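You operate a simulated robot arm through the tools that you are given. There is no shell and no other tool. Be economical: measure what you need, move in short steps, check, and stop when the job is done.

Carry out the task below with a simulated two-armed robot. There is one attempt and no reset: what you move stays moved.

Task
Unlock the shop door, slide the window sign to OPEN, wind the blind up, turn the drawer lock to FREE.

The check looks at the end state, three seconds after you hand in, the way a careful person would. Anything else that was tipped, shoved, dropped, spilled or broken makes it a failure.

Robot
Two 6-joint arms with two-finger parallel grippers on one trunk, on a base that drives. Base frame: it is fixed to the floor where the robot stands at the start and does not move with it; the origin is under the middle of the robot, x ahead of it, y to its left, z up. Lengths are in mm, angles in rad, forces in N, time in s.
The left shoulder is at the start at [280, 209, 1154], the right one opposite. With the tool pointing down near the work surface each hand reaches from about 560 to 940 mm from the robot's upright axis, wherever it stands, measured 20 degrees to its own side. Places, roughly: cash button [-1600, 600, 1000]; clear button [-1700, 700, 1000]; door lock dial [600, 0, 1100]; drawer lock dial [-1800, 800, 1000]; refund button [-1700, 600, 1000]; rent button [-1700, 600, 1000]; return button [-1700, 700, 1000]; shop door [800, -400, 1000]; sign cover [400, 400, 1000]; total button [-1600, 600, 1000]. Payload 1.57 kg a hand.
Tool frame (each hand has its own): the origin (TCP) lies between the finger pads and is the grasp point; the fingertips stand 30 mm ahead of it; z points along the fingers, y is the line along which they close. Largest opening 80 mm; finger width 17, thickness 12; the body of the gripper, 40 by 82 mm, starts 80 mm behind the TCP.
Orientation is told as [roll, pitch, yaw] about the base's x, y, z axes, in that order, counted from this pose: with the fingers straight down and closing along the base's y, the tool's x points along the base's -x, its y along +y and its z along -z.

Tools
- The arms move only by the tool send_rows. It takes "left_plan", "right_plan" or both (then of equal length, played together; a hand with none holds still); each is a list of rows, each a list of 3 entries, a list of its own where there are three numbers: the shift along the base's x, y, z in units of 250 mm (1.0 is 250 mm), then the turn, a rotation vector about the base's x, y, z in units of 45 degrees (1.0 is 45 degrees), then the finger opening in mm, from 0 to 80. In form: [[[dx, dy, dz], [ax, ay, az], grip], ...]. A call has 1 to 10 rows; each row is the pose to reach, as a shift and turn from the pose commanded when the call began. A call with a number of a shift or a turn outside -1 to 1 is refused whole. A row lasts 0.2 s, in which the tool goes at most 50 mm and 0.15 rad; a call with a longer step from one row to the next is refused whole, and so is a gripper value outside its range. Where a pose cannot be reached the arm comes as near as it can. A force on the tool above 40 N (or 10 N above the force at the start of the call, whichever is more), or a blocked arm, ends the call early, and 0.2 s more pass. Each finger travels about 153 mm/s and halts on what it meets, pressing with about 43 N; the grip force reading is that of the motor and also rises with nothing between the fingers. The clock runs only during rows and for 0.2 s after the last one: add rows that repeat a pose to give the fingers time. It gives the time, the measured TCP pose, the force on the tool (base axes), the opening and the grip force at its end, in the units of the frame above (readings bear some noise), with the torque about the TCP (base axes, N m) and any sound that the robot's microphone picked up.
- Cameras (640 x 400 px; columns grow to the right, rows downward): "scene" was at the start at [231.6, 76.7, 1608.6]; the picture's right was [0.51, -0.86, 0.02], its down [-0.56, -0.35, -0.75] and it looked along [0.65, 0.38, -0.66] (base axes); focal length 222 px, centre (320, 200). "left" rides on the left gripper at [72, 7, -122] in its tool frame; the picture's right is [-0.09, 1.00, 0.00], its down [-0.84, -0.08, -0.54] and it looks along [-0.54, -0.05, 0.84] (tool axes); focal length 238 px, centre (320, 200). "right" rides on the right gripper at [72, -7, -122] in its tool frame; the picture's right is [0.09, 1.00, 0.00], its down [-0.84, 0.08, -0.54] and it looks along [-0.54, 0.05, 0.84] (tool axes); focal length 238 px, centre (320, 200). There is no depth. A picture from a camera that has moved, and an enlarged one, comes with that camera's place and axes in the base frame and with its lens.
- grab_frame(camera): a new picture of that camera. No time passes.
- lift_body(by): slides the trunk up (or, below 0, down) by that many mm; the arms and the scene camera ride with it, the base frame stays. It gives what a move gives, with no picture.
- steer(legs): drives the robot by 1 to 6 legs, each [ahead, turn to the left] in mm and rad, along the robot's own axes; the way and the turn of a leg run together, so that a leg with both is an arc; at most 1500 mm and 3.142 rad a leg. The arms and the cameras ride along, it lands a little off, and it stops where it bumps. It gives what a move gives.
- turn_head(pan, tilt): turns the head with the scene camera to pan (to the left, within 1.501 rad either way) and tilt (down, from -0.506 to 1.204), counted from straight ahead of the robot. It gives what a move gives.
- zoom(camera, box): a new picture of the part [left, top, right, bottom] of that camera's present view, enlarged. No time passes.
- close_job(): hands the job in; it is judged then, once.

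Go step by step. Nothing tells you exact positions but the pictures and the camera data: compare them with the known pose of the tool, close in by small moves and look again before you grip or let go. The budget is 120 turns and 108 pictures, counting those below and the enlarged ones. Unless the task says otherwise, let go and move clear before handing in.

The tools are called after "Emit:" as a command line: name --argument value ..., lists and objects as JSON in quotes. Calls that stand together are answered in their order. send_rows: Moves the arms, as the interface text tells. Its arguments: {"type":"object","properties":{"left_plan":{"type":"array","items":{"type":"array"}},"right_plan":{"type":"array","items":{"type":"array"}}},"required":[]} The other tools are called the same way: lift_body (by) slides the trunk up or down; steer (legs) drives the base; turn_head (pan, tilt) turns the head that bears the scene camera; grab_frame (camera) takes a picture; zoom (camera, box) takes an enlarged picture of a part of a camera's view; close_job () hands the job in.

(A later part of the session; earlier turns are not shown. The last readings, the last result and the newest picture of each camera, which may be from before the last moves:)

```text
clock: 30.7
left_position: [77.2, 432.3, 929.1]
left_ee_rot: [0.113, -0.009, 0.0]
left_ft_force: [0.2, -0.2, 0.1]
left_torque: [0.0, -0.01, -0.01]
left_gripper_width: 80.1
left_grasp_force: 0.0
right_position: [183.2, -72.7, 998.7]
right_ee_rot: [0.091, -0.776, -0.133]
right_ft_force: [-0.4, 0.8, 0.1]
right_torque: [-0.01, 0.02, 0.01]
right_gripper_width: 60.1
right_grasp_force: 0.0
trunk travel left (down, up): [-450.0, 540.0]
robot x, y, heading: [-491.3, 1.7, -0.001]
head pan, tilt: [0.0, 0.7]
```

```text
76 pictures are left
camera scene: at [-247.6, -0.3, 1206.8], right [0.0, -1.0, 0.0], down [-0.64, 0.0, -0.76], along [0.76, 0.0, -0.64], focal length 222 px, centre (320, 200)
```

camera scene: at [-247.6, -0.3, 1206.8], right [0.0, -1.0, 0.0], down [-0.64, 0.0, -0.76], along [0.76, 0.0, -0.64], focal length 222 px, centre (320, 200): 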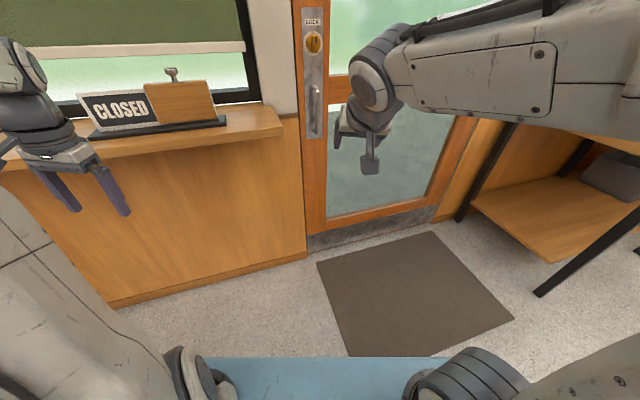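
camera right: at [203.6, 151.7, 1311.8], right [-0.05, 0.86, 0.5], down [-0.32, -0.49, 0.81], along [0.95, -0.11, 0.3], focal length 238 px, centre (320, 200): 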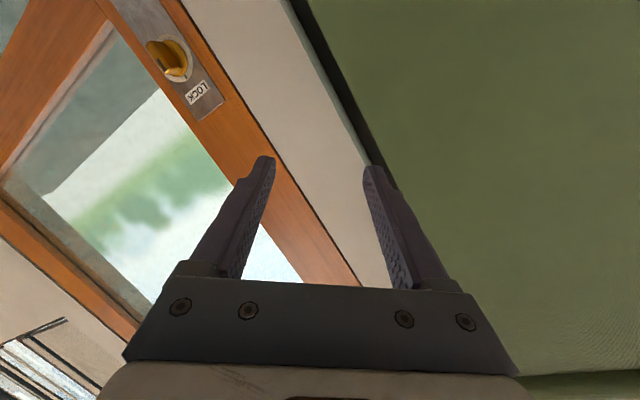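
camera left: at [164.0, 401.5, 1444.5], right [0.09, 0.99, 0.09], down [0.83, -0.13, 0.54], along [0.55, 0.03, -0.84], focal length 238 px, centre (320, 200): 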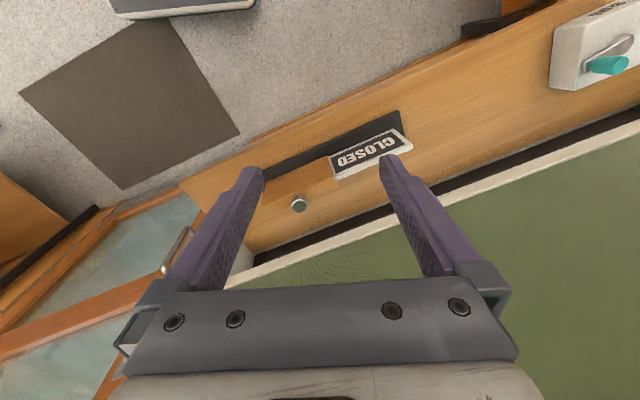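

The dial is now well above the hand's path. I'll raise the hand to dial height while pitching it to horizontal.

Emit:
send_rows --right_plan '[[[0.1, 0, 0.12], [0, 0, 0], 60], [[0.2, 0, 0.25], [0, -0.1, 0], 60], [[0.3, 0, 0.38], [-0.02, -0.2, 0.05], 60], [[0.4, 0, 0.5], [-0.04, -0.3, 0.1], 60], [[0.45, 0, 0.5], [-0.06, -0.42, 0.15], 60], [[0.5, 0, 0.5], [-0.08, -0.55, 0.2], 60], [[0.5, 0, 0.5], [-0.1, -0.7, 0.25], 60], [[0.5, 0, 0.5], [-0.1, -0.85, 0.3], 60], [[0.5, 0, 0.5], [-0.1, -1, 0.35], 60], [[0.5, 0, 0.5], [-0.1, -1, 0.5], 60]]'

Emit:
grab_frame --camera "right"

Emit:
grab_frame --camera "scene"

```text
clock: 32.9
left_position: [76.7, 432.0, 929.7]
left_ee_rot: [0.114, -0.009, 0.0]
left_ft_force: [0.3, -0.2, 0.6]
left_torque: [0.05, 0.03, -0.01]
left_gripper_width: 79.8
left_grasp_force: 0.1
right_position: [296.7, -37.6, 1115.7]
right_ee_rot: [-0.981, -1.466, 1.223]
right_ft_force: [0.8, 0.7, 0.0]
right_torque: [-0.04, 0.04, -0.06]
right_gripper_width: 60.0
right_grasp_force: 0.0
right hand out of reach, approached as far as the arm can: row 8, 9, 10
trunk travel left (down, up): [-450.0, 540.0]
robot x, y, heading: [-492.7, 1.3, 0.0]
head pan, tilt: [0.0, 0.7]
```

```text
75 pictures are left
camera right: at [178.6, -79.6, 1051.4], right [-0.24, 0.95, -0.18], down [-0.51, 0.03, 0.86], along [0.82, 0.3, 0.48], focal length 238 px, centre (320, 200)
```

right: 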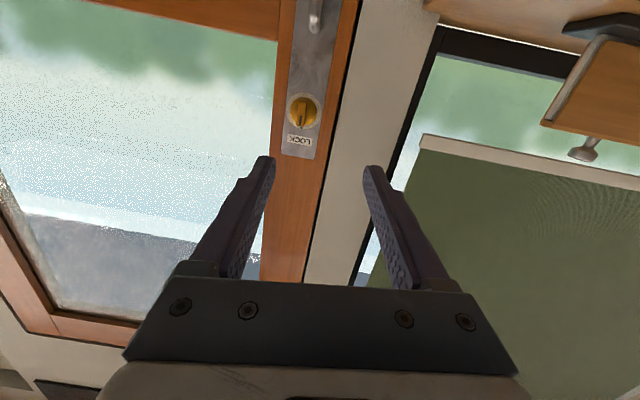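

```text
74 pictures are left
camera scene: at [-247.6, -0.5, 1206.8], right [0.0, -1.0, 0.0], down [-0.64, 0.0, -0.76], along [0.76, 0.0, -0.64], focal length 222 px, centre (320, 200)
```

scene: 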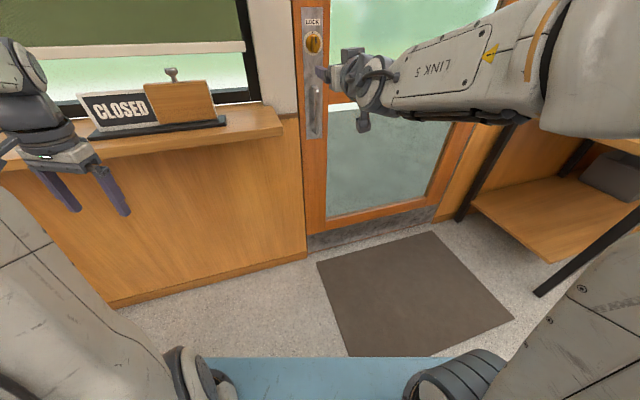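

The hand is nearly right now. I'll advance toward the standoff and correct the roll.

Emit:
send_rows --right_plan '[[[0.15, 0, 0.0], [0, 0, 0], 60], [[0.3, 0.02, 0.02], [0.05, 0, 0.02], 60], [[0.45, 0.04, 0.03], [0.1, 0.02, 0.04], 60], [[0.6, 0.05, 0.04], [0.15, 0.04, 0.06], 60], [[0.75, 0.06, 0.05], [0.2, 0.05, 0.08], 60], [[0.8, 0.06, 0.05], [0.2, 0.05, 0.08], 60], [[0.8, 0.06, 0.05], [0.2, 0.05, 0.08], 60]]'

Emit:
grab_frame --camera "right"

Emit:
grab_frame --camera "scene"

```text
clock: 34.5
left_position: [78.0, 431.3, 929.6]
left_ee_rot: [0.113, -0.008, 0.0]
left_ft_force: [-0.3, 1.0, 0.2]
left_torque: [-0.03, 0.04, -0.02]
left_gripper_width: 80.2
left_grasp_force: 0.1
right_position: [497.4, -20.3, 1127.4]
right_ee_rot: [0.82, -1.496, -0.506]
right_ft_force: [0.2, -0.3, 0.2]
right_torque: [0.01, -0.03, 0.0]
right_gripper_width: 60.2
right_grasp_force: 0.1
right hand out of reach, approached as far as the arm can: row 1, 2, 3, 4
trunk travel left (down, up): [-450.0, 540.0]
robot x, y, heading: [-492.7, -0.9, -0.004]
head pan, tilt: [0.0, 0.7]
```

```text
73 pictures are left
camera right: at [379.7, -62.3, 1062.0], right [-0.31, 0.95, -0.04], down [-0.48, -0.13, 0.87], along [0.82, 0.29, 0.5], focal length 238 px, centre (320, 200)
```

right: 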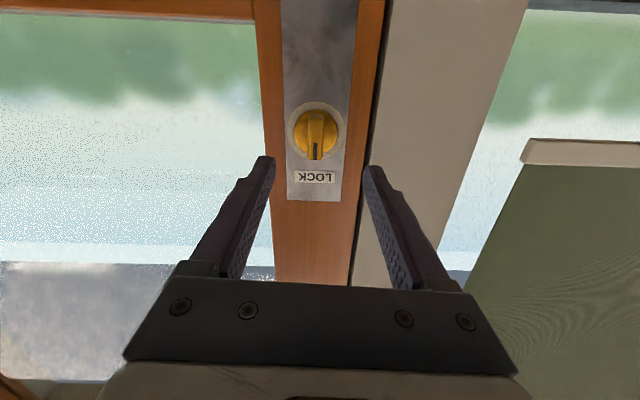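

```text
72 pictures are left
camera scene: at [-247.5, -0.3, 1206.7], right [0.0, -1.0, 0.0], down [-0.64, 0.0, -0.76], along [0.76, 0.0, -0.64], focal length 222 px, centre (320, 200)
```

scene: 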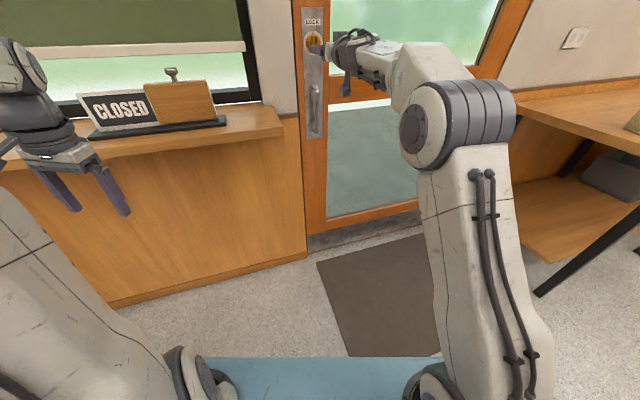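

The hand reached the standoff exactly, and the dial projects where I computed it. I'll advance until the tips straddle the blade, checking partway.

Emit:
send_rows --right_plan '[[[0.08, 0.02, 0], [0.0, -0.02, 0], 50], [[0.16, 0.04, 0], [0.01, -0.04, 0], 50], [[0.24, 0.06, 0], [0.02, -0.06, 0], 50], [[0.28, 0.072, 0], [0.02, -0.06, 0], 50], [[0.28, 0.072, 0], [0.02, -0.06, 0], 50]]'

Emit:
grab_frame --camera "right"

Emit:
zoom --camera "scene" --box '[280, 0, 400, 100]'

```text
clock: 35.7
left_position: [77.8, 432.4, 928.9]
left_ee_rot: [0.113, -0.008, 0.0]
left_ft_force: [-0.9, 0.8, -0.1]
left_torque: [0.03, 0.03, -0.03]
left_gripper_width: 80.0
left_grasp_force: 0.1
right_position: [550.0, -8.4, 1125.0]
right_ee_rot: [1.539, -1.514, -1.222]
right_ft_force: [-0.4, 0.2, -0.7]
right_torque: [-0.02, -0.01, -0.02]
right_gripper_width: 50.1
right_grasp_force: 0.2
right hand out of reach, approached as far as the arm can: row 3, 4, 5
trunk travel left (down, up): [-450.0, 540.0]
robot x, y, heading: [-492.1, -2.5, -0.002]
head pan, tilt: [0.0, 0.7]
```

```text
71 pictures are left
camera right: at [437.2, -49.4, 1053.6], right [-0.31, 0.95, -0.04], down [-0.52, -0.14, 0.84], along [0.79, 0.28, 0.54], focal length 238 px, centre (320, 200)
```

right: 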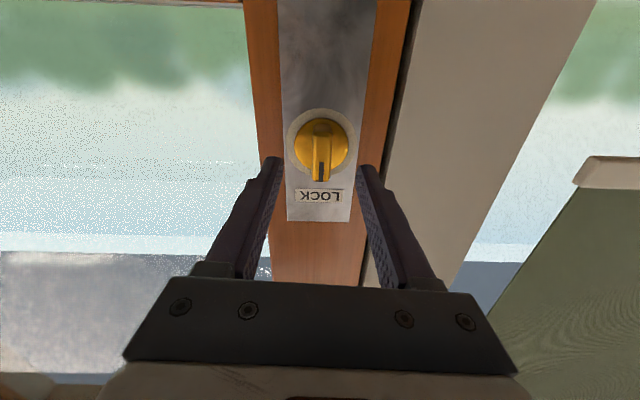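

```text
4.00 times, centred on (340, 50) of scene
camera zoom: at [-247.6, -0.3, 1206.7], right [0.0, -1.0, 0.0], down [-0.64, 0.0, -0.76], along [0.76, 0.0, -0.64], focal length 887 px, centre (240, 800)
```

zoom: 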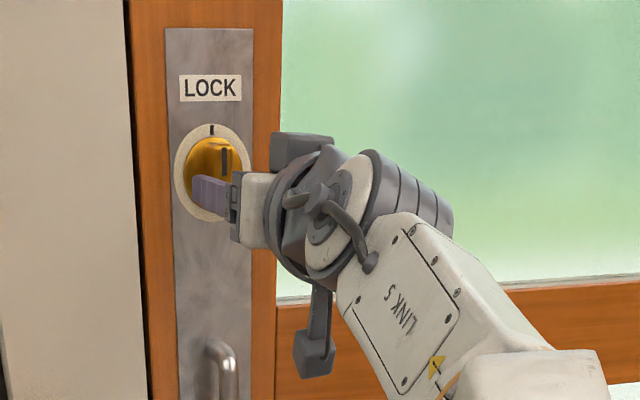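

The arm is at full stretch here, so I'll draw the hand back and drive forward 80 mm.

Emit:
send_rows --right_plan '[[[-0.1, -0.02, 0], [0, 0, 0], 50], [[-0.2, -0.04, 0.0], [0, 0, 0], 50], [[-0.3, -0.06, 0.0], [0, 0, 0], 50], [[-0.35, -0.06, 0.01], [0, 0, 0], 50]]'

Emit:
steer --legs '[[80, 0]]'

Emit:
grab_frame --camera "right"

Emit:
grab_frame --camera "scene"

```text
clock: 36.7
left_position: [77.6, 432.5, 929.1]
left_ee_rot: [0.112, -0.009, 0.0]
left_ft_force: [-0.6, 0.5, 0.9]
left_torque: [0.0, 0.02, 0.0]
left_gripper_width: 79.9
left_grasp_force: 0.0
right_position: [463.3, -24.3, 1128.2]
right_ee_rot: [1.539, -1.515, -1.224]
right_ft_force: [-0.1, -0.1, 0.7]
right_torque: [0.01, -0.02, 0.0]
right_gripper_width: 49.8
right_grasp_force: 0.1
trunk travel left (down, up): [-450.0, 540.0]
robot x, y, heading: [-490.6, 2.2, -0.002]
head pan, tilt: [0.0, 0.7]
```

```text
clock: 37.8
left_position: [157.5, 431.4, 929.0]
left_ee_rot: [0.114, -0.009, -0.001]
left_ft_force: [-0.1, 0.3, -0.4]
left_torque: [-0.01, -0.02, 0.0]
left_gripper_width: 79.9
left_grasp_force: 0.0
right_position: [543.4, -25.2, 1128.0]
right_ee_rot: [1.539, -1.515, -1.225]
right_ft_force: [-0.8, -0.5, 0.1]
right_torque: [0.03, -0.03, 0.02]
right_gripper_width: 49.9
right_grasp_force: 0.0
trunk travel left (down, up): [-450.0, 540.0]
robot x, y, heading: [-411.8, -0.4, 0.002]
head pan, tilt: [0.0, 0.7]
```

```text
69 pictures are left
camera right: at [430.0, -64.3, 1056.4], right [-0.31, 0.95, -0.04], down [-0.52, -0.14, 0.84], along [0.79, 0.28, 0.54], focal length 238 px, centre (320, 200)
```

right: 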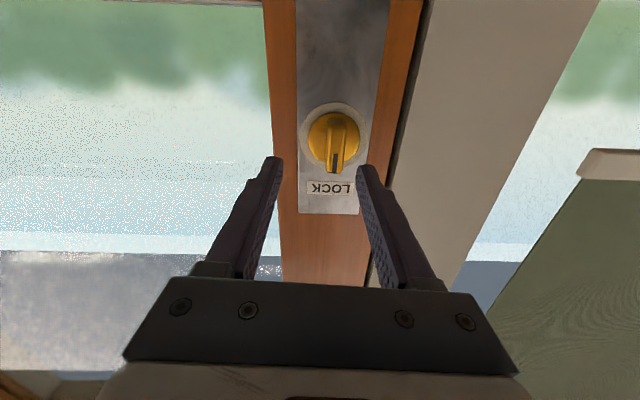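

```text
68 pictures are left
camera scene: at [-167.1, -0.5, 1206.8], right [0.0, -1.0, 0.0], down [-0.64, 0.0, -0.76], along [0.76, 0.0, -0.64], focal length 222 px, centre (320, 200)
```

scene: 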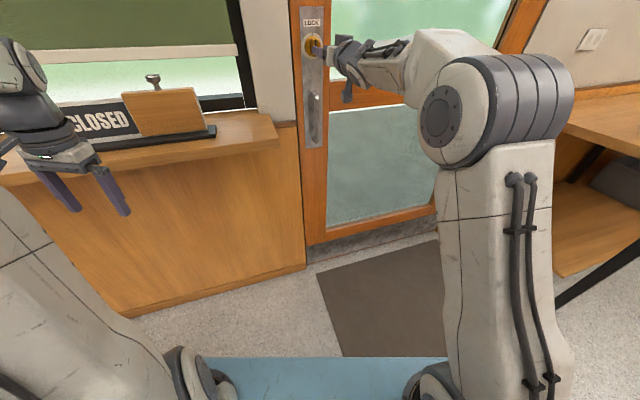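

Now the hand is aligned and 14 mm to the side. I'll shift sideways, then go in until the tips straddle the blade.

Emit:
send_rows --right_plan '[[[-0.017, 0.053, 0], [0, 0, 0], 50], [[0.08, 0.085, 0], [0, 0, 0], 50], [[0.16, 0.112, 0], [0, 0, 0], 50], [[0.232, 0.135, 0], [0, 0, 0], 50], [[0.232, 0.135, 0], [0, 0, 0], 50]]'

Emit:
grab_frame --camera "right"

Emit:
zoom --camera "scene" --box '[280, 0, 400, 100]'

```text
clock: 39.0
left_position: [158.5, 432.9, 928.5]
left_ee_rot: [0.112, -0.008, -0.001]
left_ft_force: [-0.9, 0.0, 0.7]
left_torque: [0.0, -0.02, 0.03]
left_gripper_width: 80.0
left_grasp_force: 0.1
right_position: [601.9, 10.1, 1128.9]
right_ee_rot: [1.547, -1.517, -1.23]
right_ft_force: [-0.7, 0.8, 0.5]
right_torque: [0.03, 0.04, -0.01]
right_gripper_width: 50.0
right_grasp_force: 0.0
right hand out of reach, approached as far as the arm can: row 4
trunk travel left (down, up): [-450.0, 540.0]
robot x, y, heading: [-411.4, 1.3, -0.0]
head pan, tilt: [0.0, 0.7]
```

```text
67 pictures are left
camera right: at [488.1, -30.8, 1056.5], right [-0.31, 0.95, -0.04], down [-0.52, -0.14, 0.84], along [0.79, 0.28, 0.54], focal length 238 px, centre (320, 200)
```

right: 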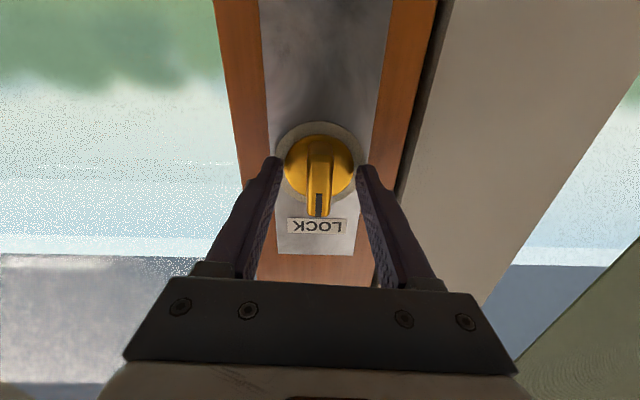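

```text
4.00 times, centred on (340, 50) of scene
camera zoom: at [-167.2, -0.5, 1206.8], right [0.0, -1.0, 0.0], down [-0.64, 0.0, -0.76], along [0.76, 0.0, -0.64], focal length 887 px, centre (240, 800)
```

zoom: 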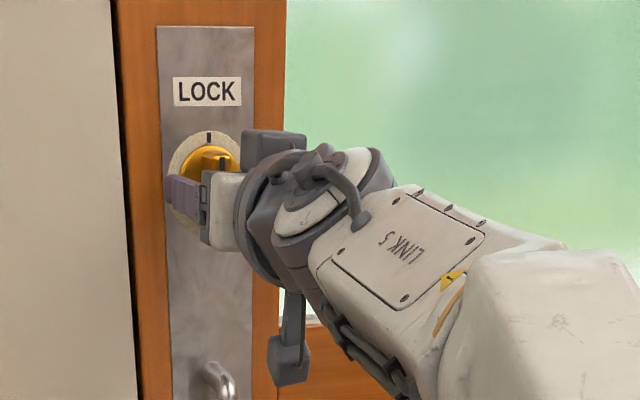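

The blade is centred between the fingers, so I'll close on it.

Emit:
send_rows --right_plan '[[[0, 0, 0], [0, 0, 0], 30], [[0, 0, 0], [0, 0, 0], 5], [[0, 0, 0], [0, 0, 0], 5]]'

Emit:
grab_frame --camera "right"

```text
clock: 39.8
left_position: [157.7, 431.8, 928.9]
left_ee_rot: [0.115, -0.008, 0.0]
left_ft_force: [0.7, 0.6, -0.5]
left_torque: [-0.02, 0.04, -0.01]
left_gripper_width: 80.0
left_grasp_force: 0.1
right_position: [601.1, 9.5, 1128.5]
right_ee_rot: [1.547, -1.515, -1.233]
right_ft_force: [-0.3, 0.1, 0.5]
right_torque: [0.07, -0.22, -0.85]
right_gripper_width: 16.0
right_grasp_force: 31.0
trunk travel left (down, up): [-450.0, 540.0]
robot x, y, heading: [-408.6, -0.3, -0.004]
head pan, tilt: [0.0, 0.7]
```

```text
65 pictures are left
camera right: at [488.1, -30.9, 1056.5], right [-0.31, 0.95, -0.04], down [-0.52, -0.14, 0.84], along [0.79, 0.28, 0.54], focal length 238 px, centre (320, 200)
```

right: 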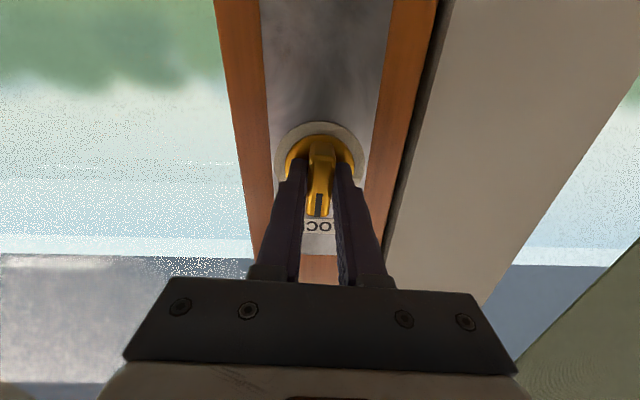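

Gripped at 16 mm. I'll try a small clockwise turn and watch the torque.

Emit:
send_rows --right_plan '[[[0, 0, 0], [0.12, 0.04, 0], 5], [[0, 0, 0], [0.24, 0.08, 0], 5], [[0, 0, 0], [0.36, 0.12, 0], 5]]'

Emit:
grab_frame --camera "right"

```text
clock: 40.6
left_position: [158.3, 431.9, 929.4]
left_ee_rot: [0.114, -0.01, 0.001]
left_ft_force: [0.2, -0.1, -0.3]
left_torque: [0.0, -0.02, 0.0]
left_gripper_width: 80.1
left_grasp_force: 0.1
right_position: [602.5, 8.9, 1129.5]
right_ee_rot: [1.563, -1.217, -1.246]
right_ft_force: [-4.0, -0.3, -0.5]
right_torque: [0.15, -0.5, -1.11]
right_gripper_width: 15.8
right_grasp_force: 31.3
trunk travel left (down, up): [-450.0, 540.0]
robot x, y, heading: [-409.8, -3.8, -0.004]
head pan, tilt: [0.0, 0.7]
```

```text
64 pictures are left
camera right: at [481.3, -10.4, 1059.3], right [-0.3, 0.92, 0.26], down [-0.44, -0.38, 0.81], along [0.84, 0.13, 0.52], focal length 238 px, centre (320, 200)
```

right: 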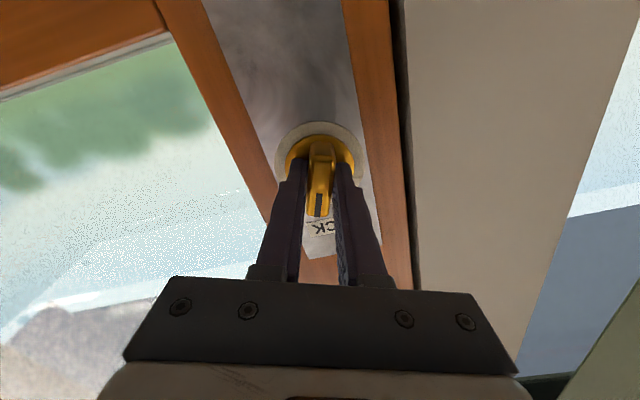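

The dial turns freely with the hand. I'll continue clockwise to about 90° in total.

Emit:
send_rows --right_plan '[[[0, 0, 0], [0.14, 0.046, 0], 5], [[0, 0, 0], [0.28, 0.092, 0], 5], [[0, 0, 0], [0.42, 0.138, 0], 5], [[0, 0, 0], [0.56, 0.184, 0], 5], [[0, 0, 0], [0.7, 0.23, 0], 5], [[0, 0, 0], [0.84, 0.276, 0], 5]]'

Emit:
send_rows --right_plan '[[[0, 0, 0], [0.14, 0.046, 0], 5], [[0, 0, 0], [0.28, 0.092, 0], 5], [[0, 0, 0], [0.42, 0.138, 0], 5], [[0, 0, 0], [0.56, 0.184, 0], 5], [[0, 0, 0], [0.7, 0.23, 0], 5]]'

Emit:
grab_frame --camera "right"

Emit:
grab_frame --camera "scene"

```text
clock: 42.0
left_position: [158.0, 431.8, 930.4]
left_ee_rot: [0.114, -0.008, 0.0]
left_ft_force: [-0.4, -0.2, 0.1]
left_torque: [0.0, 0.01, 0.02]
left_gripper_width: 80.1
left_grasp_force: 0.1
right_position: [598.8, 10.7, 1128.9]
right_ee_rot: [1.578, -0.522, -1.253]
right_ft_force: [3.6, 2.5, 12.8]
right_torque: [-0.32, 0.94, 0.42]
right_gripper_width: 16.1
right_grasp_force: 31.8
right hand out of reach, approached as far as the arm can: row 6
trunk travel left (down, up): [-450.0, 540.0]
robot x, y, heading: [-413.1, 0.8, -0.001]
head pan, tilt: [0.0, 0.7]
```

```text
clock: 43.2
left_position: [157.9, 432.2, 930.0]
left_ee_rot: [0.114, -0.009, 0.0]
left_ft_force: [0.4, -0.7, 0.6]
left_torque: [0.01, 0.04, 0.01]
left_gripper_width: 80.0
left_grasp_force: 0.1
right_position: [590.4, 8.0, 1128.9]
right_ee_rot: [1.588, 0.053, -1.25]
right_ft_force: [5.0, 2.0, 30.1]
right_torque: [-0.74, 0.11, 0.61]
right_gripper_width: 17.0
right_grasp_force: 32.3
right hand out of reach, approached as far as the arm can: row 2, 3, 4, 5
trunk travel left (down, up): [-450.0, 540.0]
robot x, y, heading: [-410.8, 1.2, -0.004]
head pan, tilt: [0.0, 0.7]
```

```text
63 pictures are left
camera right: at [453.9, 37.8, 1124.8], right [-0.03, 0.03, 1.0], down [-0.25, -0.97, 0.02], along [0.97, -0.25, 0.04], focal length 238 px, centre (320, 200)
```

right: 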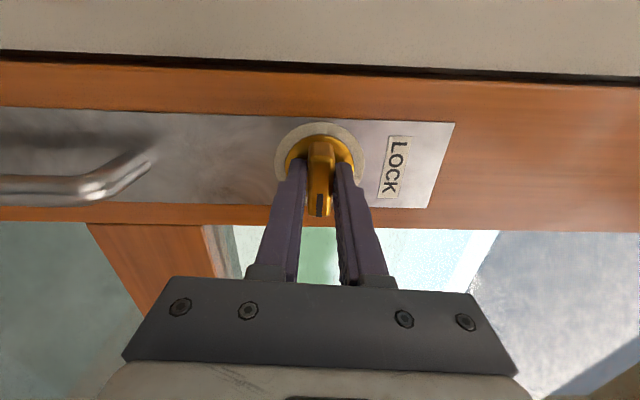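

```text
62 pictures are left
camera scene: at [-168.3, -0.4, 1207.1], right [0.0, -1.0, 0.0], down [-0.64, 0.0, -0.77], along [0.77, 0.0, -0.64], focal length 222 px, centre (320, 200)
```

scene: 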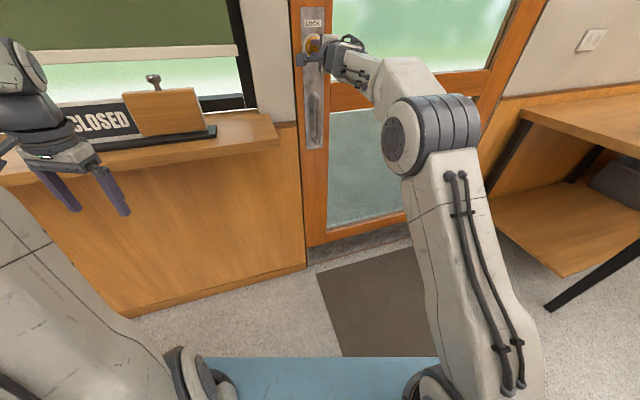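

The dial is at about 90° clockwise with the blade horizontal. I'll open the fingers and back straight out.

Emit:
send_rows --right_plan '[[[0, 0, 0], [0, 0, 0], 30], [[0, 0, 0], [0, 0, 0], 50], [[-0.1, -0.033, 0], [0, 0, 0], 50], [[-0.22, -0.073, 0], [0, 0, 0], 50], [[-0.34, -0.112, 0], [0, 0, 0], 50], [[-0.46, -0.152, 0], [0, 0, 0], 50], [[-0.55, -0.18, 0], [0, 0, 0], 50]]'

Emit:
grab_frame --camera "right"

Emit:
zoom --camera "scene" --box '[280, 0, 400, 100]'

```text
clock: 44.8
left_position: [159.2, 432.8, 928.5]
left_ee_rot: [0.114, -0.006, 0.0]
left_ft_force: [-0.3, -0.2, -0.9]
left_torque: [0.03, 0.05, 0.0]
left_gripper_width: 80.1
left_grasp_force: 0.0
right_position: [456.0, -37.2, 1119.0]
right_ee_rot: [1.568, 0.055, -1.251]
right_ft_force: [0.1, 0.0, -0.8]
right_torque: [0.01, -0.02, 0.01]
right_gripper_width: 50.1
right_grasp_force: 0.0
trunk travel left (down, up): [-450.0, 540.0]
robot x, y, heading: [-412.2, -1.9, -0.0]
head pan, tilt: [0.0, 0.7]
```

```text
61 pictures are left
camera right: at [318.8, -6.6, 1117.7], right [-0.01, 0.04, 1.0], down [-0.25, -0.97, 0.03], along [0.97, -0.25, 0.02], focal length 238 px, centre (320, 200)
```

right: 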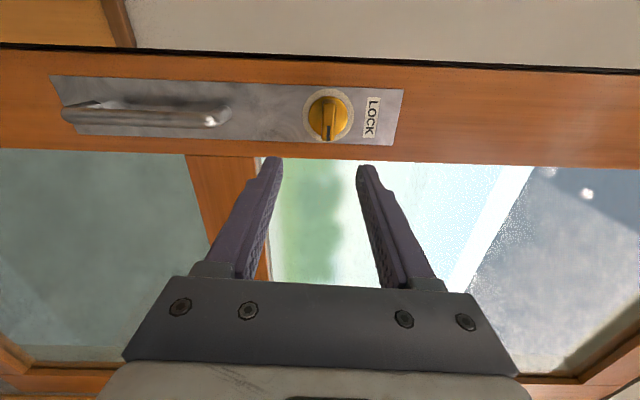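

```text
4.00 times, centred on (340, 50) of scene
camera zoom: at [-166.9, -0.4, 1206.7], right [0.0, -1.0, 0.0], down [-0.64, 0.0, -0.76], along [0.76, 0.0, -0.64], focal length 887 px, centre (240, 800)
```

zoom: 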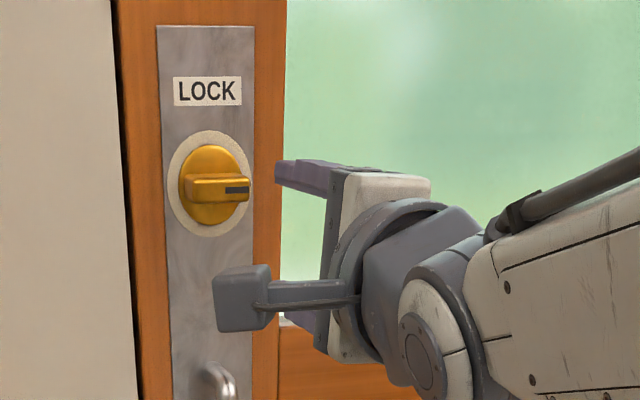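

The door dial stands at 90° and the hand is clear. I'll raise the trunk again and look at the sign.

Emit:
lift_body --by 400

Emit:
turn_head --pan 0.4 --tilt 0.7

Emit:
grab_frame --camera "scene"

Emit:
grab_frame --camera "left"

```text
clock: 48.6
left_position: [159.0, 431.9, 1328.4]
left_ee_rot: [0.115, -0.01, 0.001]
left_ft_force: [0.2, -0.7, 0.5]
left_torque: [0.06, -0.03, 0.01]
left_gripper_width: 79.8
left_grasp_force: 0.0
right_position: [456.7, -36.5, 1520.5]
right_ee_rot: [1.568, 0.056, -1.253]
right_ft_force: [-0.4, 0.1, 0.2]
right_torque: [0.0, -0.02, 0.01]
right_gripper_width: 50.2
right_grasp_force: 0.1
trunk travel left (down, up): [-850.0, 140.0]
robot x, y, heading: [-411.2, -0.9, 0.001]
head pan, tilt: [0.0, 0.7]
```

```text
clock: 49.5
left_position: [158.5, 431.8, 1327.9]
left_ee_rot: [0.113, -0.008, 0.001]
left_ft_force: [-0.4, 1.0, 0.7]
left_torque: [-0.01, 0.01, -0.02]
left_gripper_width: 80.2
left_grasp_force: 0.1
right_position: [454.8, -36.8, 1520.4]
right_ee_rot: [1.568, 0.055, -1.25]
right_ft_force: [0.5, 0.1, 0.1]
right_torque: [0.05, 0.0, 0.04]
right_gripper_width: 50.0
right_grasp_force: 0.1
trunk travel left (down, up): [-850.0, 140.0]
robot x, y, heading: [-410.7, -2.5, 0.004]
head pan, tilt: [0.4, 0.7]
```

```text
59 pictures are left
camera scene: at [-173.6, 32.6, 1606.7], right [0.39, -0.92, 0.0], down [-0.59, -0.25, -0.76], along [0.71, 0.3, -0.64], focal length 222 px, centre (320, 200)
```

scene: 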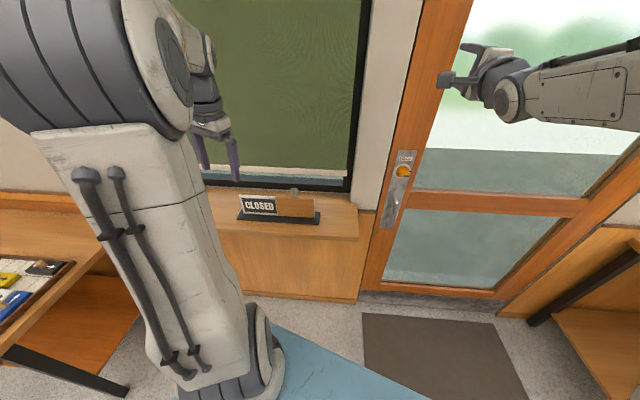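

```text
58 pictures are left
camera left: at [84.0, 422.9, 1449.4], right [0.09, 0.99, 0.11], down [0.83, -0.14, 0.54], along [0.55, 0.05, -0.84], focal length 238 px, centre (320, 200)
```

left: 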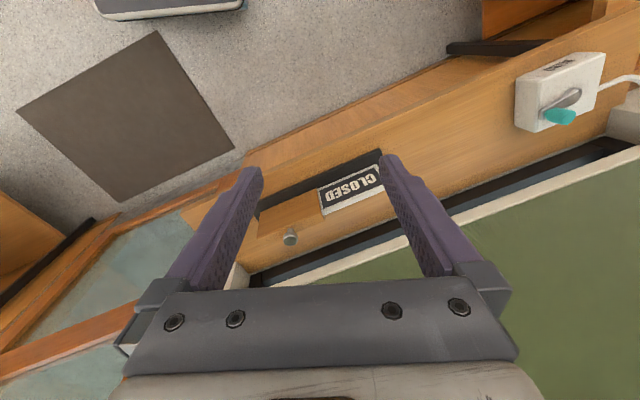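

The sign knob triangulates to about (390, 378, 1100). I'll bring the left hand above it, levelled and yawed 18° to match the sill.

Emit:
send_rows --left_plan '[[[0.12, -0.03, -0.05], [-0.03, 0, 0.08], 60], [[0.24, -0.06, -0.1], [-0.06, 0, 0.16], 60], [[0.36, -0.1, -0.18], [-0.1, 0, 0.24], 60], [[0.5, -0.12, -0.26], [-0.145, 0, 0.32], 60], [[0.64, -0.15, -0.34], [-0.145, 0, 0.4], 60], [[0.78, -0.18, -0.42], [-0.145, 0, 0.4], 60], [[0.93, -0.21, -0.5], [-0.145, 0, 0.4], 60], [[0.93, -0.21, -0.55], [-0.145, 0, 0.4], 60]]'

Emit:
grab_frame --camera "left"

Emit:
zoom --camera "scene" --box '[220, 120, 360, 240]'

```text
clock: 51.3
left_position: [391.4, 378.7, 1192.0]
left_ee_rot: [0.001, 0.009, 0.315]
left_ft_force: [-0.5, -0.3, -0.4]
left_torque: [0.02, 0.02, 0.0]
left_gripper_width: 60.1
left_grasp_force: 0.1
right_position: [457.1, -36.1, 1519.7]
right_ee_rot: [1.571, 0.056, -1.251]
right_ft_force: [0.3, 0.6, -0.3]
right_torque: [-0.01, -0.04, 0.04]
right_gripper_width: 50.2
right_grasp_force: 0.1
trunk travel left (down, up): [-850.0, 140.0]
robot x, y, heading: [-411.6, -2.7, -0.005]
head pan, tilt: [0.4, 0.7]
```

```text
57 pictures are left
camera left: at [321.0, 361.8, 1313.0], right [-0.22, 0.98, 0.0], down [0.83, 0.19, 0.53], along [0.52, 0.12, -0.85], focal length 238 px, centre (320, 200)
```

left: 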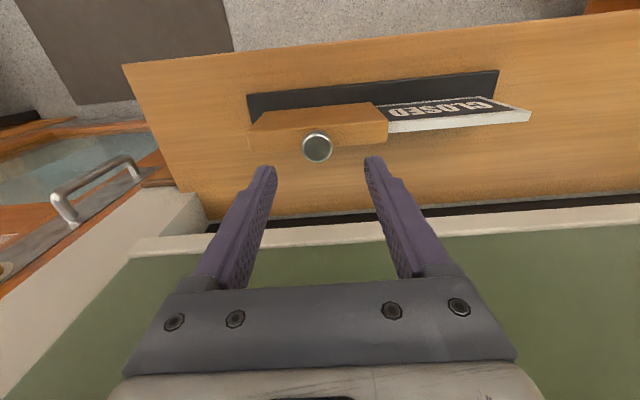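

```text
3.33 times, centred on (290, 180) of scene
camera zoom: at [-173.2, 32.6, 1606.7], right [0.39, -0.92, 0.0], down [-0.59, -0.25, -0.76], along [0.7, 0.3, -0.64], focal length 740 px, centre (420, 267)
```

zoom: 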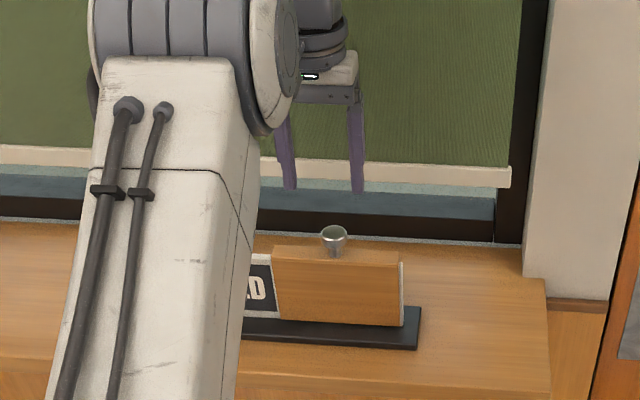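

The refined knob top is (394, 377, 1103), about 30 mm wide, with the cover top some 30 mm lower. I'll descend around it and grip.

Emit:
send_rows --left_plan '[[[0.012, -0.006, -0.1], [0, 0, 0], 60], [[0.012, -0.006, -0.2], [0, 0, 0], 60], [[0.012, -0.006, -0.315], [0, 0, 0], 60], [[0.012, -0.006, -0.315], [0, 0, 0], 60]]'

Emit:
grab_frame --camera "left"

Emit:
zoom --camera "scene" --box '[220, 120, 360, 240]'

```text
clock: 52.3
left_position: [394.4, 377.5, 1112.3]
left_ee_rot: [0.001, 0.01, 0.314]
left_ft_force: [-0.3, -0.4, -0.6]
left_torque: [0.02, -0.02, 0.01]
left_gripper_width: 59.8
left_grasp_force: 0.0
right_position: [456.2, -36.3, 1518.8]
right_ee_rot: [1.57, 0.057, -1.251]
right_ft_force: [-0.2, 0.0, 1.1]
right_torque: [-0.03, 0.02, -0.01]
right_gripper_width: 50.0
right_grasp_force: 0.0
trunk travel left (down, up): [-850.0, 140.0]
robot x, y, heading: [-407.6, -4.2, 0.004]
head pan, tilt: [0.4, 0.7]
```

```text
55 pictures are left
camera left: at [323.0, 361.2, 1233.4], right [-0.22, 0.98, 0.0], down [0.83, 0.19, 0.53], along [0.52, 0.12, -0.85], focal length 238 px, centre (320, 200)
```

left: 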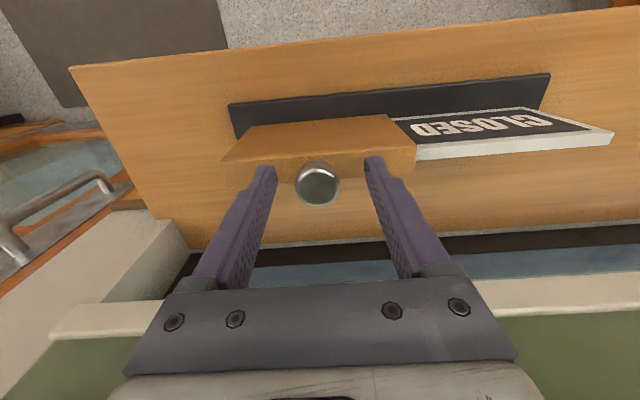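

```text
3.33 times, centred on (290, 180) of scene
camera zoom: at [-173.5, 32.7, 1606.7], right [0.39, -0.92, 0.0], down [-0.59, -0.25, -0.76], along [0.71, 0.3, -0.64], focal length 740 px, centre (420, 267)
```

zoom: 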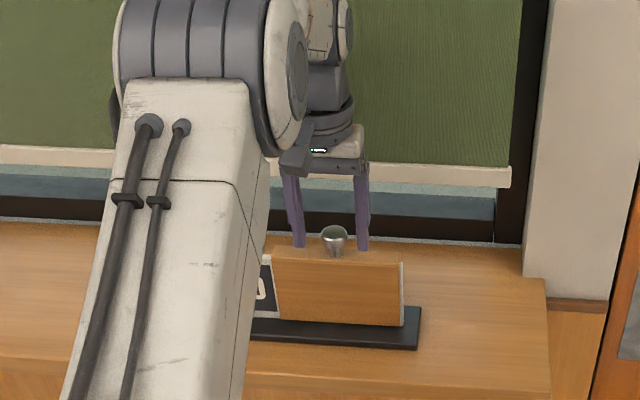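

The knob is nicely between the fingers, so I'll close.

Emit:
send_rows --left_plan '[[[0, 0, 0], [0, 0, 0], 40], [[0, 0, 0], [0, 0, 0], 20], [[0, 0, 0], [0, 0, 0], 12], [[0, 0, 0], [0, 0, 0], 12]]'

Emit:
grab_frame --camera "left"

```text
clock: 53.3
left_position: [392.4, 377.5, 1112.2]
left_ee_rot: [0.002, 0.009, 0.314]
left_ft_force: [-0.9, 0.0, -1.9]
left_torque: [0.05, -0.01, -0.01]
left_gripper_width: 29.5
left_grasp_force: 38.9
right_position: [457.1, -37.0, 1520.6]
right_ee_rot: [1.569, 0.056, -1.252]
right_ft_force: [0.4, -0.2, 0.7]
right_torque: [0.0, -0.01, 0.02]
right_gripper_width: 50.0
right_grasp_force: 0.1
trunk travel left (down, up): [-850.0, 140.0]
robot x, y, heading: [-412.1, -5.9, -0.003]
head pan, tilt: [0.4, 0.7]
```

```text
53 pictures are left
camera left: at [323.0, 361.1, 1233.7], right [-0.22, 0.98, 0.0], down [0.83, 0.19, 0.53], along [0.52, 0.12, -0.85], focal length 238 px, centre (320, 200)
```

left: 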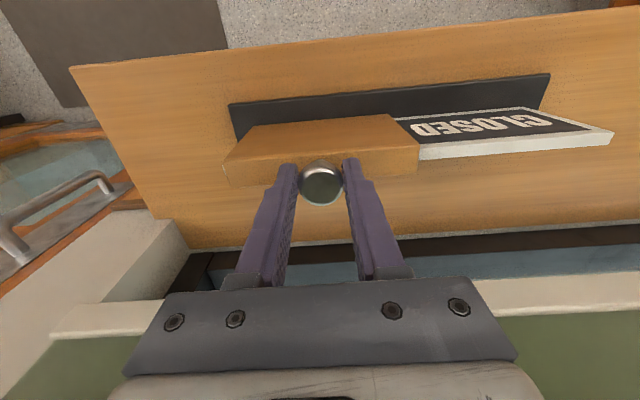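

Gripped. I'll slide along the track direction (-0.30, 0.95) by about 125 mm.

Emit:
send_rows --left_plan '[[[-0.03, 0.095, 0], [0, 0, 0], 12], [[-0.06, 0.19, 0], [0, 0, 0], 12], [[-0.09, 0.286, 0], [0, 0, 0], 12], [[-0.12, 0.38, 0], [0, 0, 0], 12], [[-0.15, 0.477, 0], [0, 0, 0], 12], [[-0.15, 0.477, 0], [0, 0, 0], 12]]'

Emit:
grab_frame --camera "left"

Emit:
grab_frame --camera "scene"

```text
clock: 54.7
left_position: [355.3, 498.8, 1110.6]
left_ee_rot: [0.0, 0.013, 0.314]
left_ft_force: [-9.1, -2.8, -6.5]
left_torque: [-0.06, 0.49, 0.03]
left_gripper_width: 29.2
left_grasp_force: 39.1
right_position: [455.7, -37.0, 1520.2]
right_ee_rot: [1.569, 0.053, -1.249]
right_ft_force: [0.8, 0.0, 0.1]
right_torque: [0.01, -0.01, 0.0]
right_gripper_width: 50.0
right_grasp_force: 0.0
trunk travel left (down, up): [-850.0, 140.0]
robot x, y, heading: [-409.2, 1.1, 0.0]
head pan, tilt: [0.4, 0.7]
```

```text
52 pictures are left
camera left: at [285.0, 480.6, 1233.9], right [-0.22, 0.98, 0.0], down [0.83, 0.19, 0.53], along [0.52, 0.12, -0.85], focal length 238 px, centre (320, 200)
```

left: 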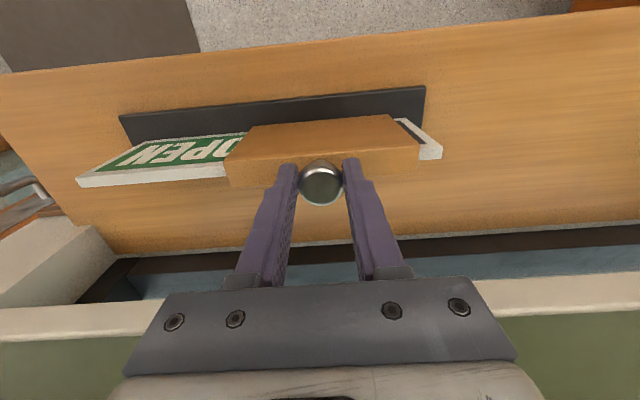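

```text
51 pictures are left
camera scene: at [-174.0, 32.8, 1606.8], right [0.39, -0.92, 0.0], down [-0.59, -0.25, -0.77], along [0.71, 0.3, -0.64], focal length 222 px, centre (320, 200)
```

scene: 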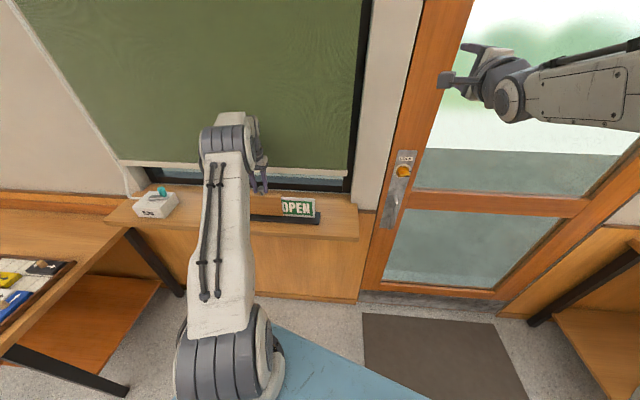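

OPEN shows, with perhaps 25 mm of travel left. I'll push the rest in small steps.

Emit:
send_rows --left_plan '[[[-0.006, 0.025, 0], [0, 0, 0], 12], [[-0.012, 0.05, 0], [0, 0, 0], 12], [[-0.018, 0.075, 0], [0, 0, 0], 12], [[-0.024, 0.1, 0], [0, 0, 0], 12]]'

Emit:
grab_frame --camera "left"

```text
clock: 55.7
left_position: [349.6, 516.3, 1112.9]
left_ee_rot: [-0.005, 0.019, 0.31]
left_ft_force: [-16.2, -28.8, -6.8]
left_torque: [-0.21, 0.12, -0.24]
left_gripper_width: 29.6
left_grasp_force: 39.0
right_position: [455.7, -38.7, 1520.8]
right_ee_rot: [1.57, 0.057, -1.25]
right_ft_force: [0.5, 0.1, 0.0]
right_torque: [-0.03, -0.01, -0.01]
right_gripper_width: 50.1
right_grasp_force: 0.0
trunk travel left (down, up): [-850.0, 140.0]
robot x, y, heading: [-410.8, -0.9, -0.003]
head pan, tilt: [0.4, 0.7]
```

```text
50 pictures are left
camera left: at [280.1, 499.9, 1234.4], right [-0.22, 0.98, -0.01], down [0.83, 0.19, 0.53], along [0.51, 0.11, -0.85], focal length 238 px, centre (320, 200)
```

left: 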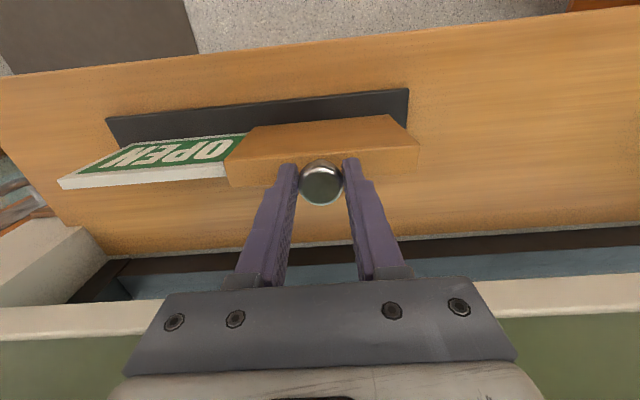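

The cover is at its end stop with OPEN fully shown. I'll relax the push, open, and lift clear.

Emit:
send_rows --left_plan '[[[0.005, -0.02, 0], [0, 0, 0], 12], [[0.005, -0.02, 0], [0, 0, 0], 40], [[0.005, -0.02, 0], [0, 0, 0], 60], [[0.005, -0.02, 0.15], [0, 0, 0], 60], [[0.0, -0.02, 0.3], [0, 0, 0], 60], [[0.0, -0.02, 0.45], [0, 0, 0], 60], [[-0.1, 0.1, 0.5], [0, 0, 0], 60], [[-0.2, 0.25, 0.5], [0, 0, 0], 60], [[-0.3, 0.4, 0.5], [0, 0, 0], 60], [[-0.4, 0.55, 0.5], [0, 0, 0], 60]]'

Emit:
grab_frame --camera "left"

Emit:
zoom --camera "scene" --box '[100, 150, 360, 250]'

```text
clock: 57.9
left_position: [236.2, 644.3, 1229.6]
left_ee_rot: [0.0, 0.007, 0.315]
left_ft_force: [0.7, -0.2, 0.7]
left_torque: [-0.03, 0.0, -0.01]
left_gripper_width: 60.0
left_grasp_force: 0.0
left hand out of reach, approached as far as the arm can: row 9, 10
right_position: [456.0, -36.6, 1520.0]
right_ee_rot: [1.569, 0.056, -1.251]
right_ft_force: [0.1, -0.8, 0.2]
right_torque: [0.01, 0.03, -0.01]
right_gripper_width: 50.1
right_grasp_force: 0.0
trunk travel left (down, up): [-850.0, 140.0]
robot x, y, heading: [-412.2, 0.8, -0.002]
head pan, tilt: [0.4, 0.7]
```

```text
49 pictures are left
camera left: at [166.2, 626.6, 1351.7], right [-0.22, 0.98, 0.0], down [0.82, 0.18, 0.53], along [0.52, 0.12, -0.85], focal length 238 px, centre (320, 200)
```

left: 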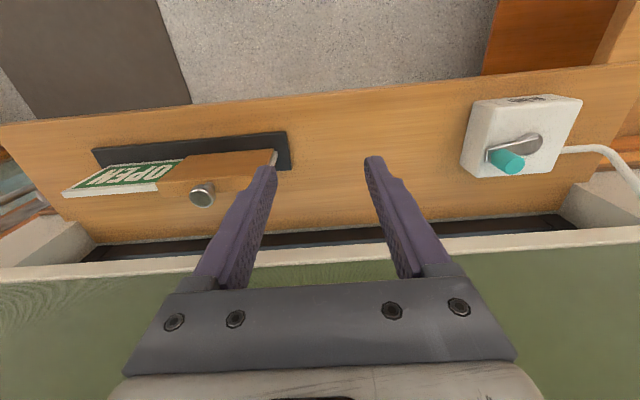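

```text
2.46 times, centred on (230, 200) of scene
camera zoom: at [-173.7, 32.9, 1606.8], right [0.39, -0.92, 0.0], down [-0.59, -0.25, -0.76], along [0.71, 0.3, -0.64], focal length 546 px, centre (542, 200)
```

zoom: 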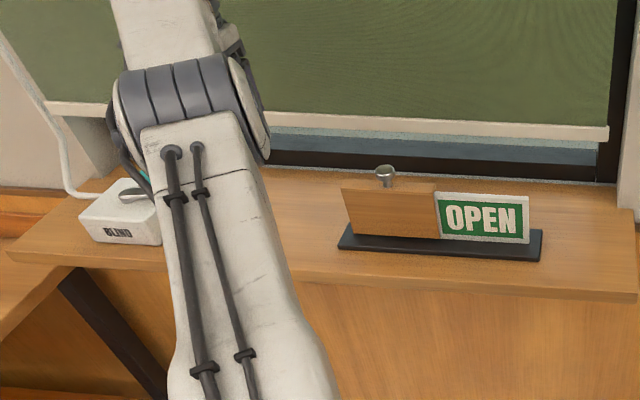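

OPEN is set. The blind winder is a crank box on the sill, so I must turn the robot toward it. First I'll draw both hands in.

Emit:
send_rows --left_plan '[[[-0.1, -0.1, 0.05], [0, 0, 0], 60], [[-0.2, -0.2, 0.1], [0, 0, 0], 60], [[-0.3, -0.3, 0.2], [0, 0, 0], 60], [[-0.4, -0.4, 0.3], [0, 0, 0], 60], [[-0.5, -0.5, 0.35], [0, 0, 0], 60], [[-0.55, -0.6, 0.4], [0, 0, 0], 60], [[-0.55, -0.7, 0.4], [0, 0, 0], 60], [[-0.55, -0.75, 0.4], [0, 0, 0], 60]]' --right_plan '[[[-0.1, -0.1, 0], [0, 0, 0], 50], [[-0.2, -0.2, 0], [0, 0, 0], 50], [[-0.3, -0.3, 0], [0, 0, 0], 50], [[-0.42, -0.42, 0], [0, 0, -0.1], 50], [[-0.54, -0.54, 0], [0, 0, -0.2], 50], [[-0.66, -0.66, 0], [0, 0, -0.3], 50], [[-0.78, -0.78, 0], [0, 0, -0.4], 50], [[-0.9, -0.9, 0], [0, 0, -0.5], 50]]'

Emit:
turn_head --pan -0.3 --tilt 0.5

Emit:
grab_frame --camera "scene"

```text
clock: 59.7
left_position: [100.7, 456.5, 1332.4]
left_ee_rot: [0.002, 0.008, 0.313]
left_ft_force: [0.1, 0.7, -0.4]
left_torque: [0.02, 0.01, -0.01]
left_gripper_width: 60.0
left_grasp_force: 0.0
right_position: [289.8, -293.9, 1501.0]
right_ee_rot: [1.568, 0.056, -1.645]
right_ft_force: [-0.5, -0.4, -0.6]
right_torque: [0.01, 0.0, -0.02]
right_gripper_width: 50.3
right_grasp_force: 0.1
right hand out of reach, approached as far as the arm can: row 6, 7, 8
trunk travel left (down, up): [-850.0, 140.0]
robot x, y, heading: [-411.6, -2.7, 0.0]
head pan, tilt: [0.4, 0.7]
```

```text
clock: 60.8
left_position: [101.0, 456.1, 1331.6]
left_ee_rot: [0.002, 0.011, 0.314]
left_ft_force: [-0.7, -0.4, 0.2]
left_torque: [-0.01, -0.01, -0.03]
left_gripper_width: 60.0
left_grasp_force: 0.0
right_position: [290.9, -292.5, 1499.8]
right_ee_rot: [1.569, 0.055, -1.643]
right_ft_force: [0.3, 0.2, -0.1]
right_torque: [0.0, -0.01, -0.01]
right_gripper_width: 49.9
right_grasp_force: 0.1
trunk travel left (down, up): [-850.0, 140.0]
robot x, y, heading: [-412.8, 3.0, -0.003]
head pan, tilt: [-0.3, 0.499]
```

```text
47 pictures are left
camera scene: at [-165.1, -27.4, 1624.4], right [-0.3, -0.95, 0.0], down [-0.46, 0.14, -0.88], along [0.84, -0.26, -0.48], focal length 222 px, centre (320, 200)
```

scene: 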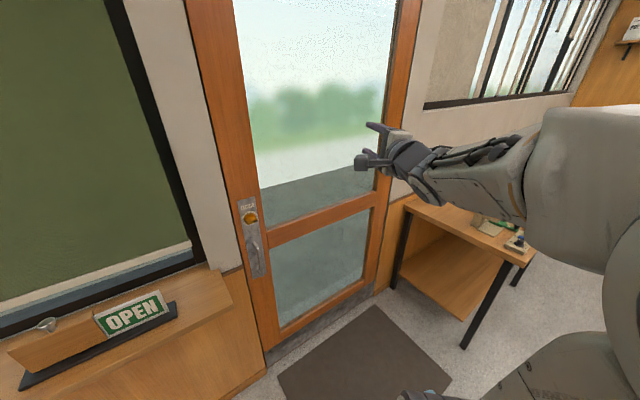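

The right hand would still swing too near the window. I'll fold it to tool-down, which lets it come in closer.

Emit:
send_rows --right_plan '[[[-0.05, 0, 0], [0, 0.15, 0], 50], [[-0.1, 0, 0], [0, 0.3, 0], 50], [[-0.15, 0, 0], [0, 0.45, 0], 50], [[-0.2, 0, 0], [0, 0.6, 0], 50], [[-0.25, 0, 0], [0, 0.75, 0], 50], [[-0.3, 0, 0], [0, 0.9, 0], 50], [[-0.35, 0, 0], [0, 1, 0], 50]]'

Emit:
send_rows --right_plan '[[[-0.05, 0, 0], [0, 0.15, 0], 50], [[-0.1, 0, 0], [0, 0.3, 0], 50], [[-0.15, 0, 0], [0, 0.45, 0], 50], [[-0.2, 0, 0], [0, 0.6, 0], 50], [[-0.25, 0, 0], [0, 0.75, 0], 50], [[-0.3, 0, 0], [0, 0.9, 0], 50], [[-0.35, 0, 0], [0, 1, 0], 50], [[-0.4, 0, 0], [0, 1, 0], 50], [[-0.45, 0, 0], [0, 1, 0], 50]]'

Emit:
grab_frame --camera "scene"

```text
clock: 62.4
left_position: [100.8, 455.3, 1331.7]
left_ee_rot: [0.003, 0.01, 0.314]
left_ft_force: [0.3, 0.1, -0.6]
left_torque: [0.0, 0.03, -0.01]
left_gripper_width: 60.0
left_grasp_force: 0.1
right_position: [156.2, -392.9, 1310.5]
right_ee_rot: [0.854, -0.028, -1.634]
right_ft_force: [0.3, -0.3, -0.1]
right_torque: [-0.01, 0.02, -0.01]
right_gripper_width: 50.0
right_grasp_force: 0.0
right hand out of reach, approached as far as the arm can: row 1, 2, 3, 4, 5, 6, 7
trunk travel left (down, up): [-850.0, 140.0]
robot x, y, heading: [-412.2, -2.0, -0.003]
head pan, tilt: [-0.3, 0.499]
```

```text
clock: 64.4
left_position: [100.6, 457.3, 1331.7]
left_ee_rot: [0.003, 0.01, 0.313]
left_ft_force: [-0.6, -0.1, 1.2]
left_torque: [-0.03, 0.04, 0.01]
left_gripper_width: 59.7
left_grasp_force: 0.1
right_position: [-81.5, -418.0, 1263.0]
right_ee_rot: [0.243, -0.08, -1.602]
right_ft_force: [0.1, -0.4, -0.2]
right_torque: [0.04, -0.01, 0.0]
right_gripper_width: 50.2
right_grasp_force: 0.1
right hand out of reach, approached as far as the arm can: row 1, 2, 3, 4, 5, 6, 7, 8, 9
trunk travel left (down, up): [-850.0, 140.0]
robot x, y, heading: [-415.0, -2.4, -0.004]
head pan, tilt: [-0.3, 0.499]
```

```text
46 pictures are left
camera scene: at [-165.2, -27.6, 1624.5], right [-0.3, -0.95, 0.0], down [-0.46, 0.14, -0.88], along [0.84, -0.26, -0.48], focal length 222 px, centre (320, 200)
```

scene: 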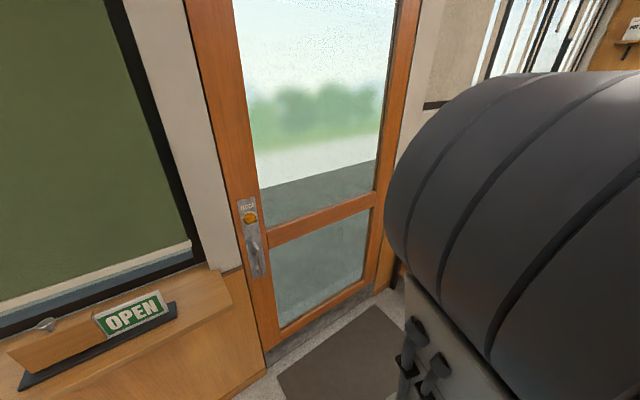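

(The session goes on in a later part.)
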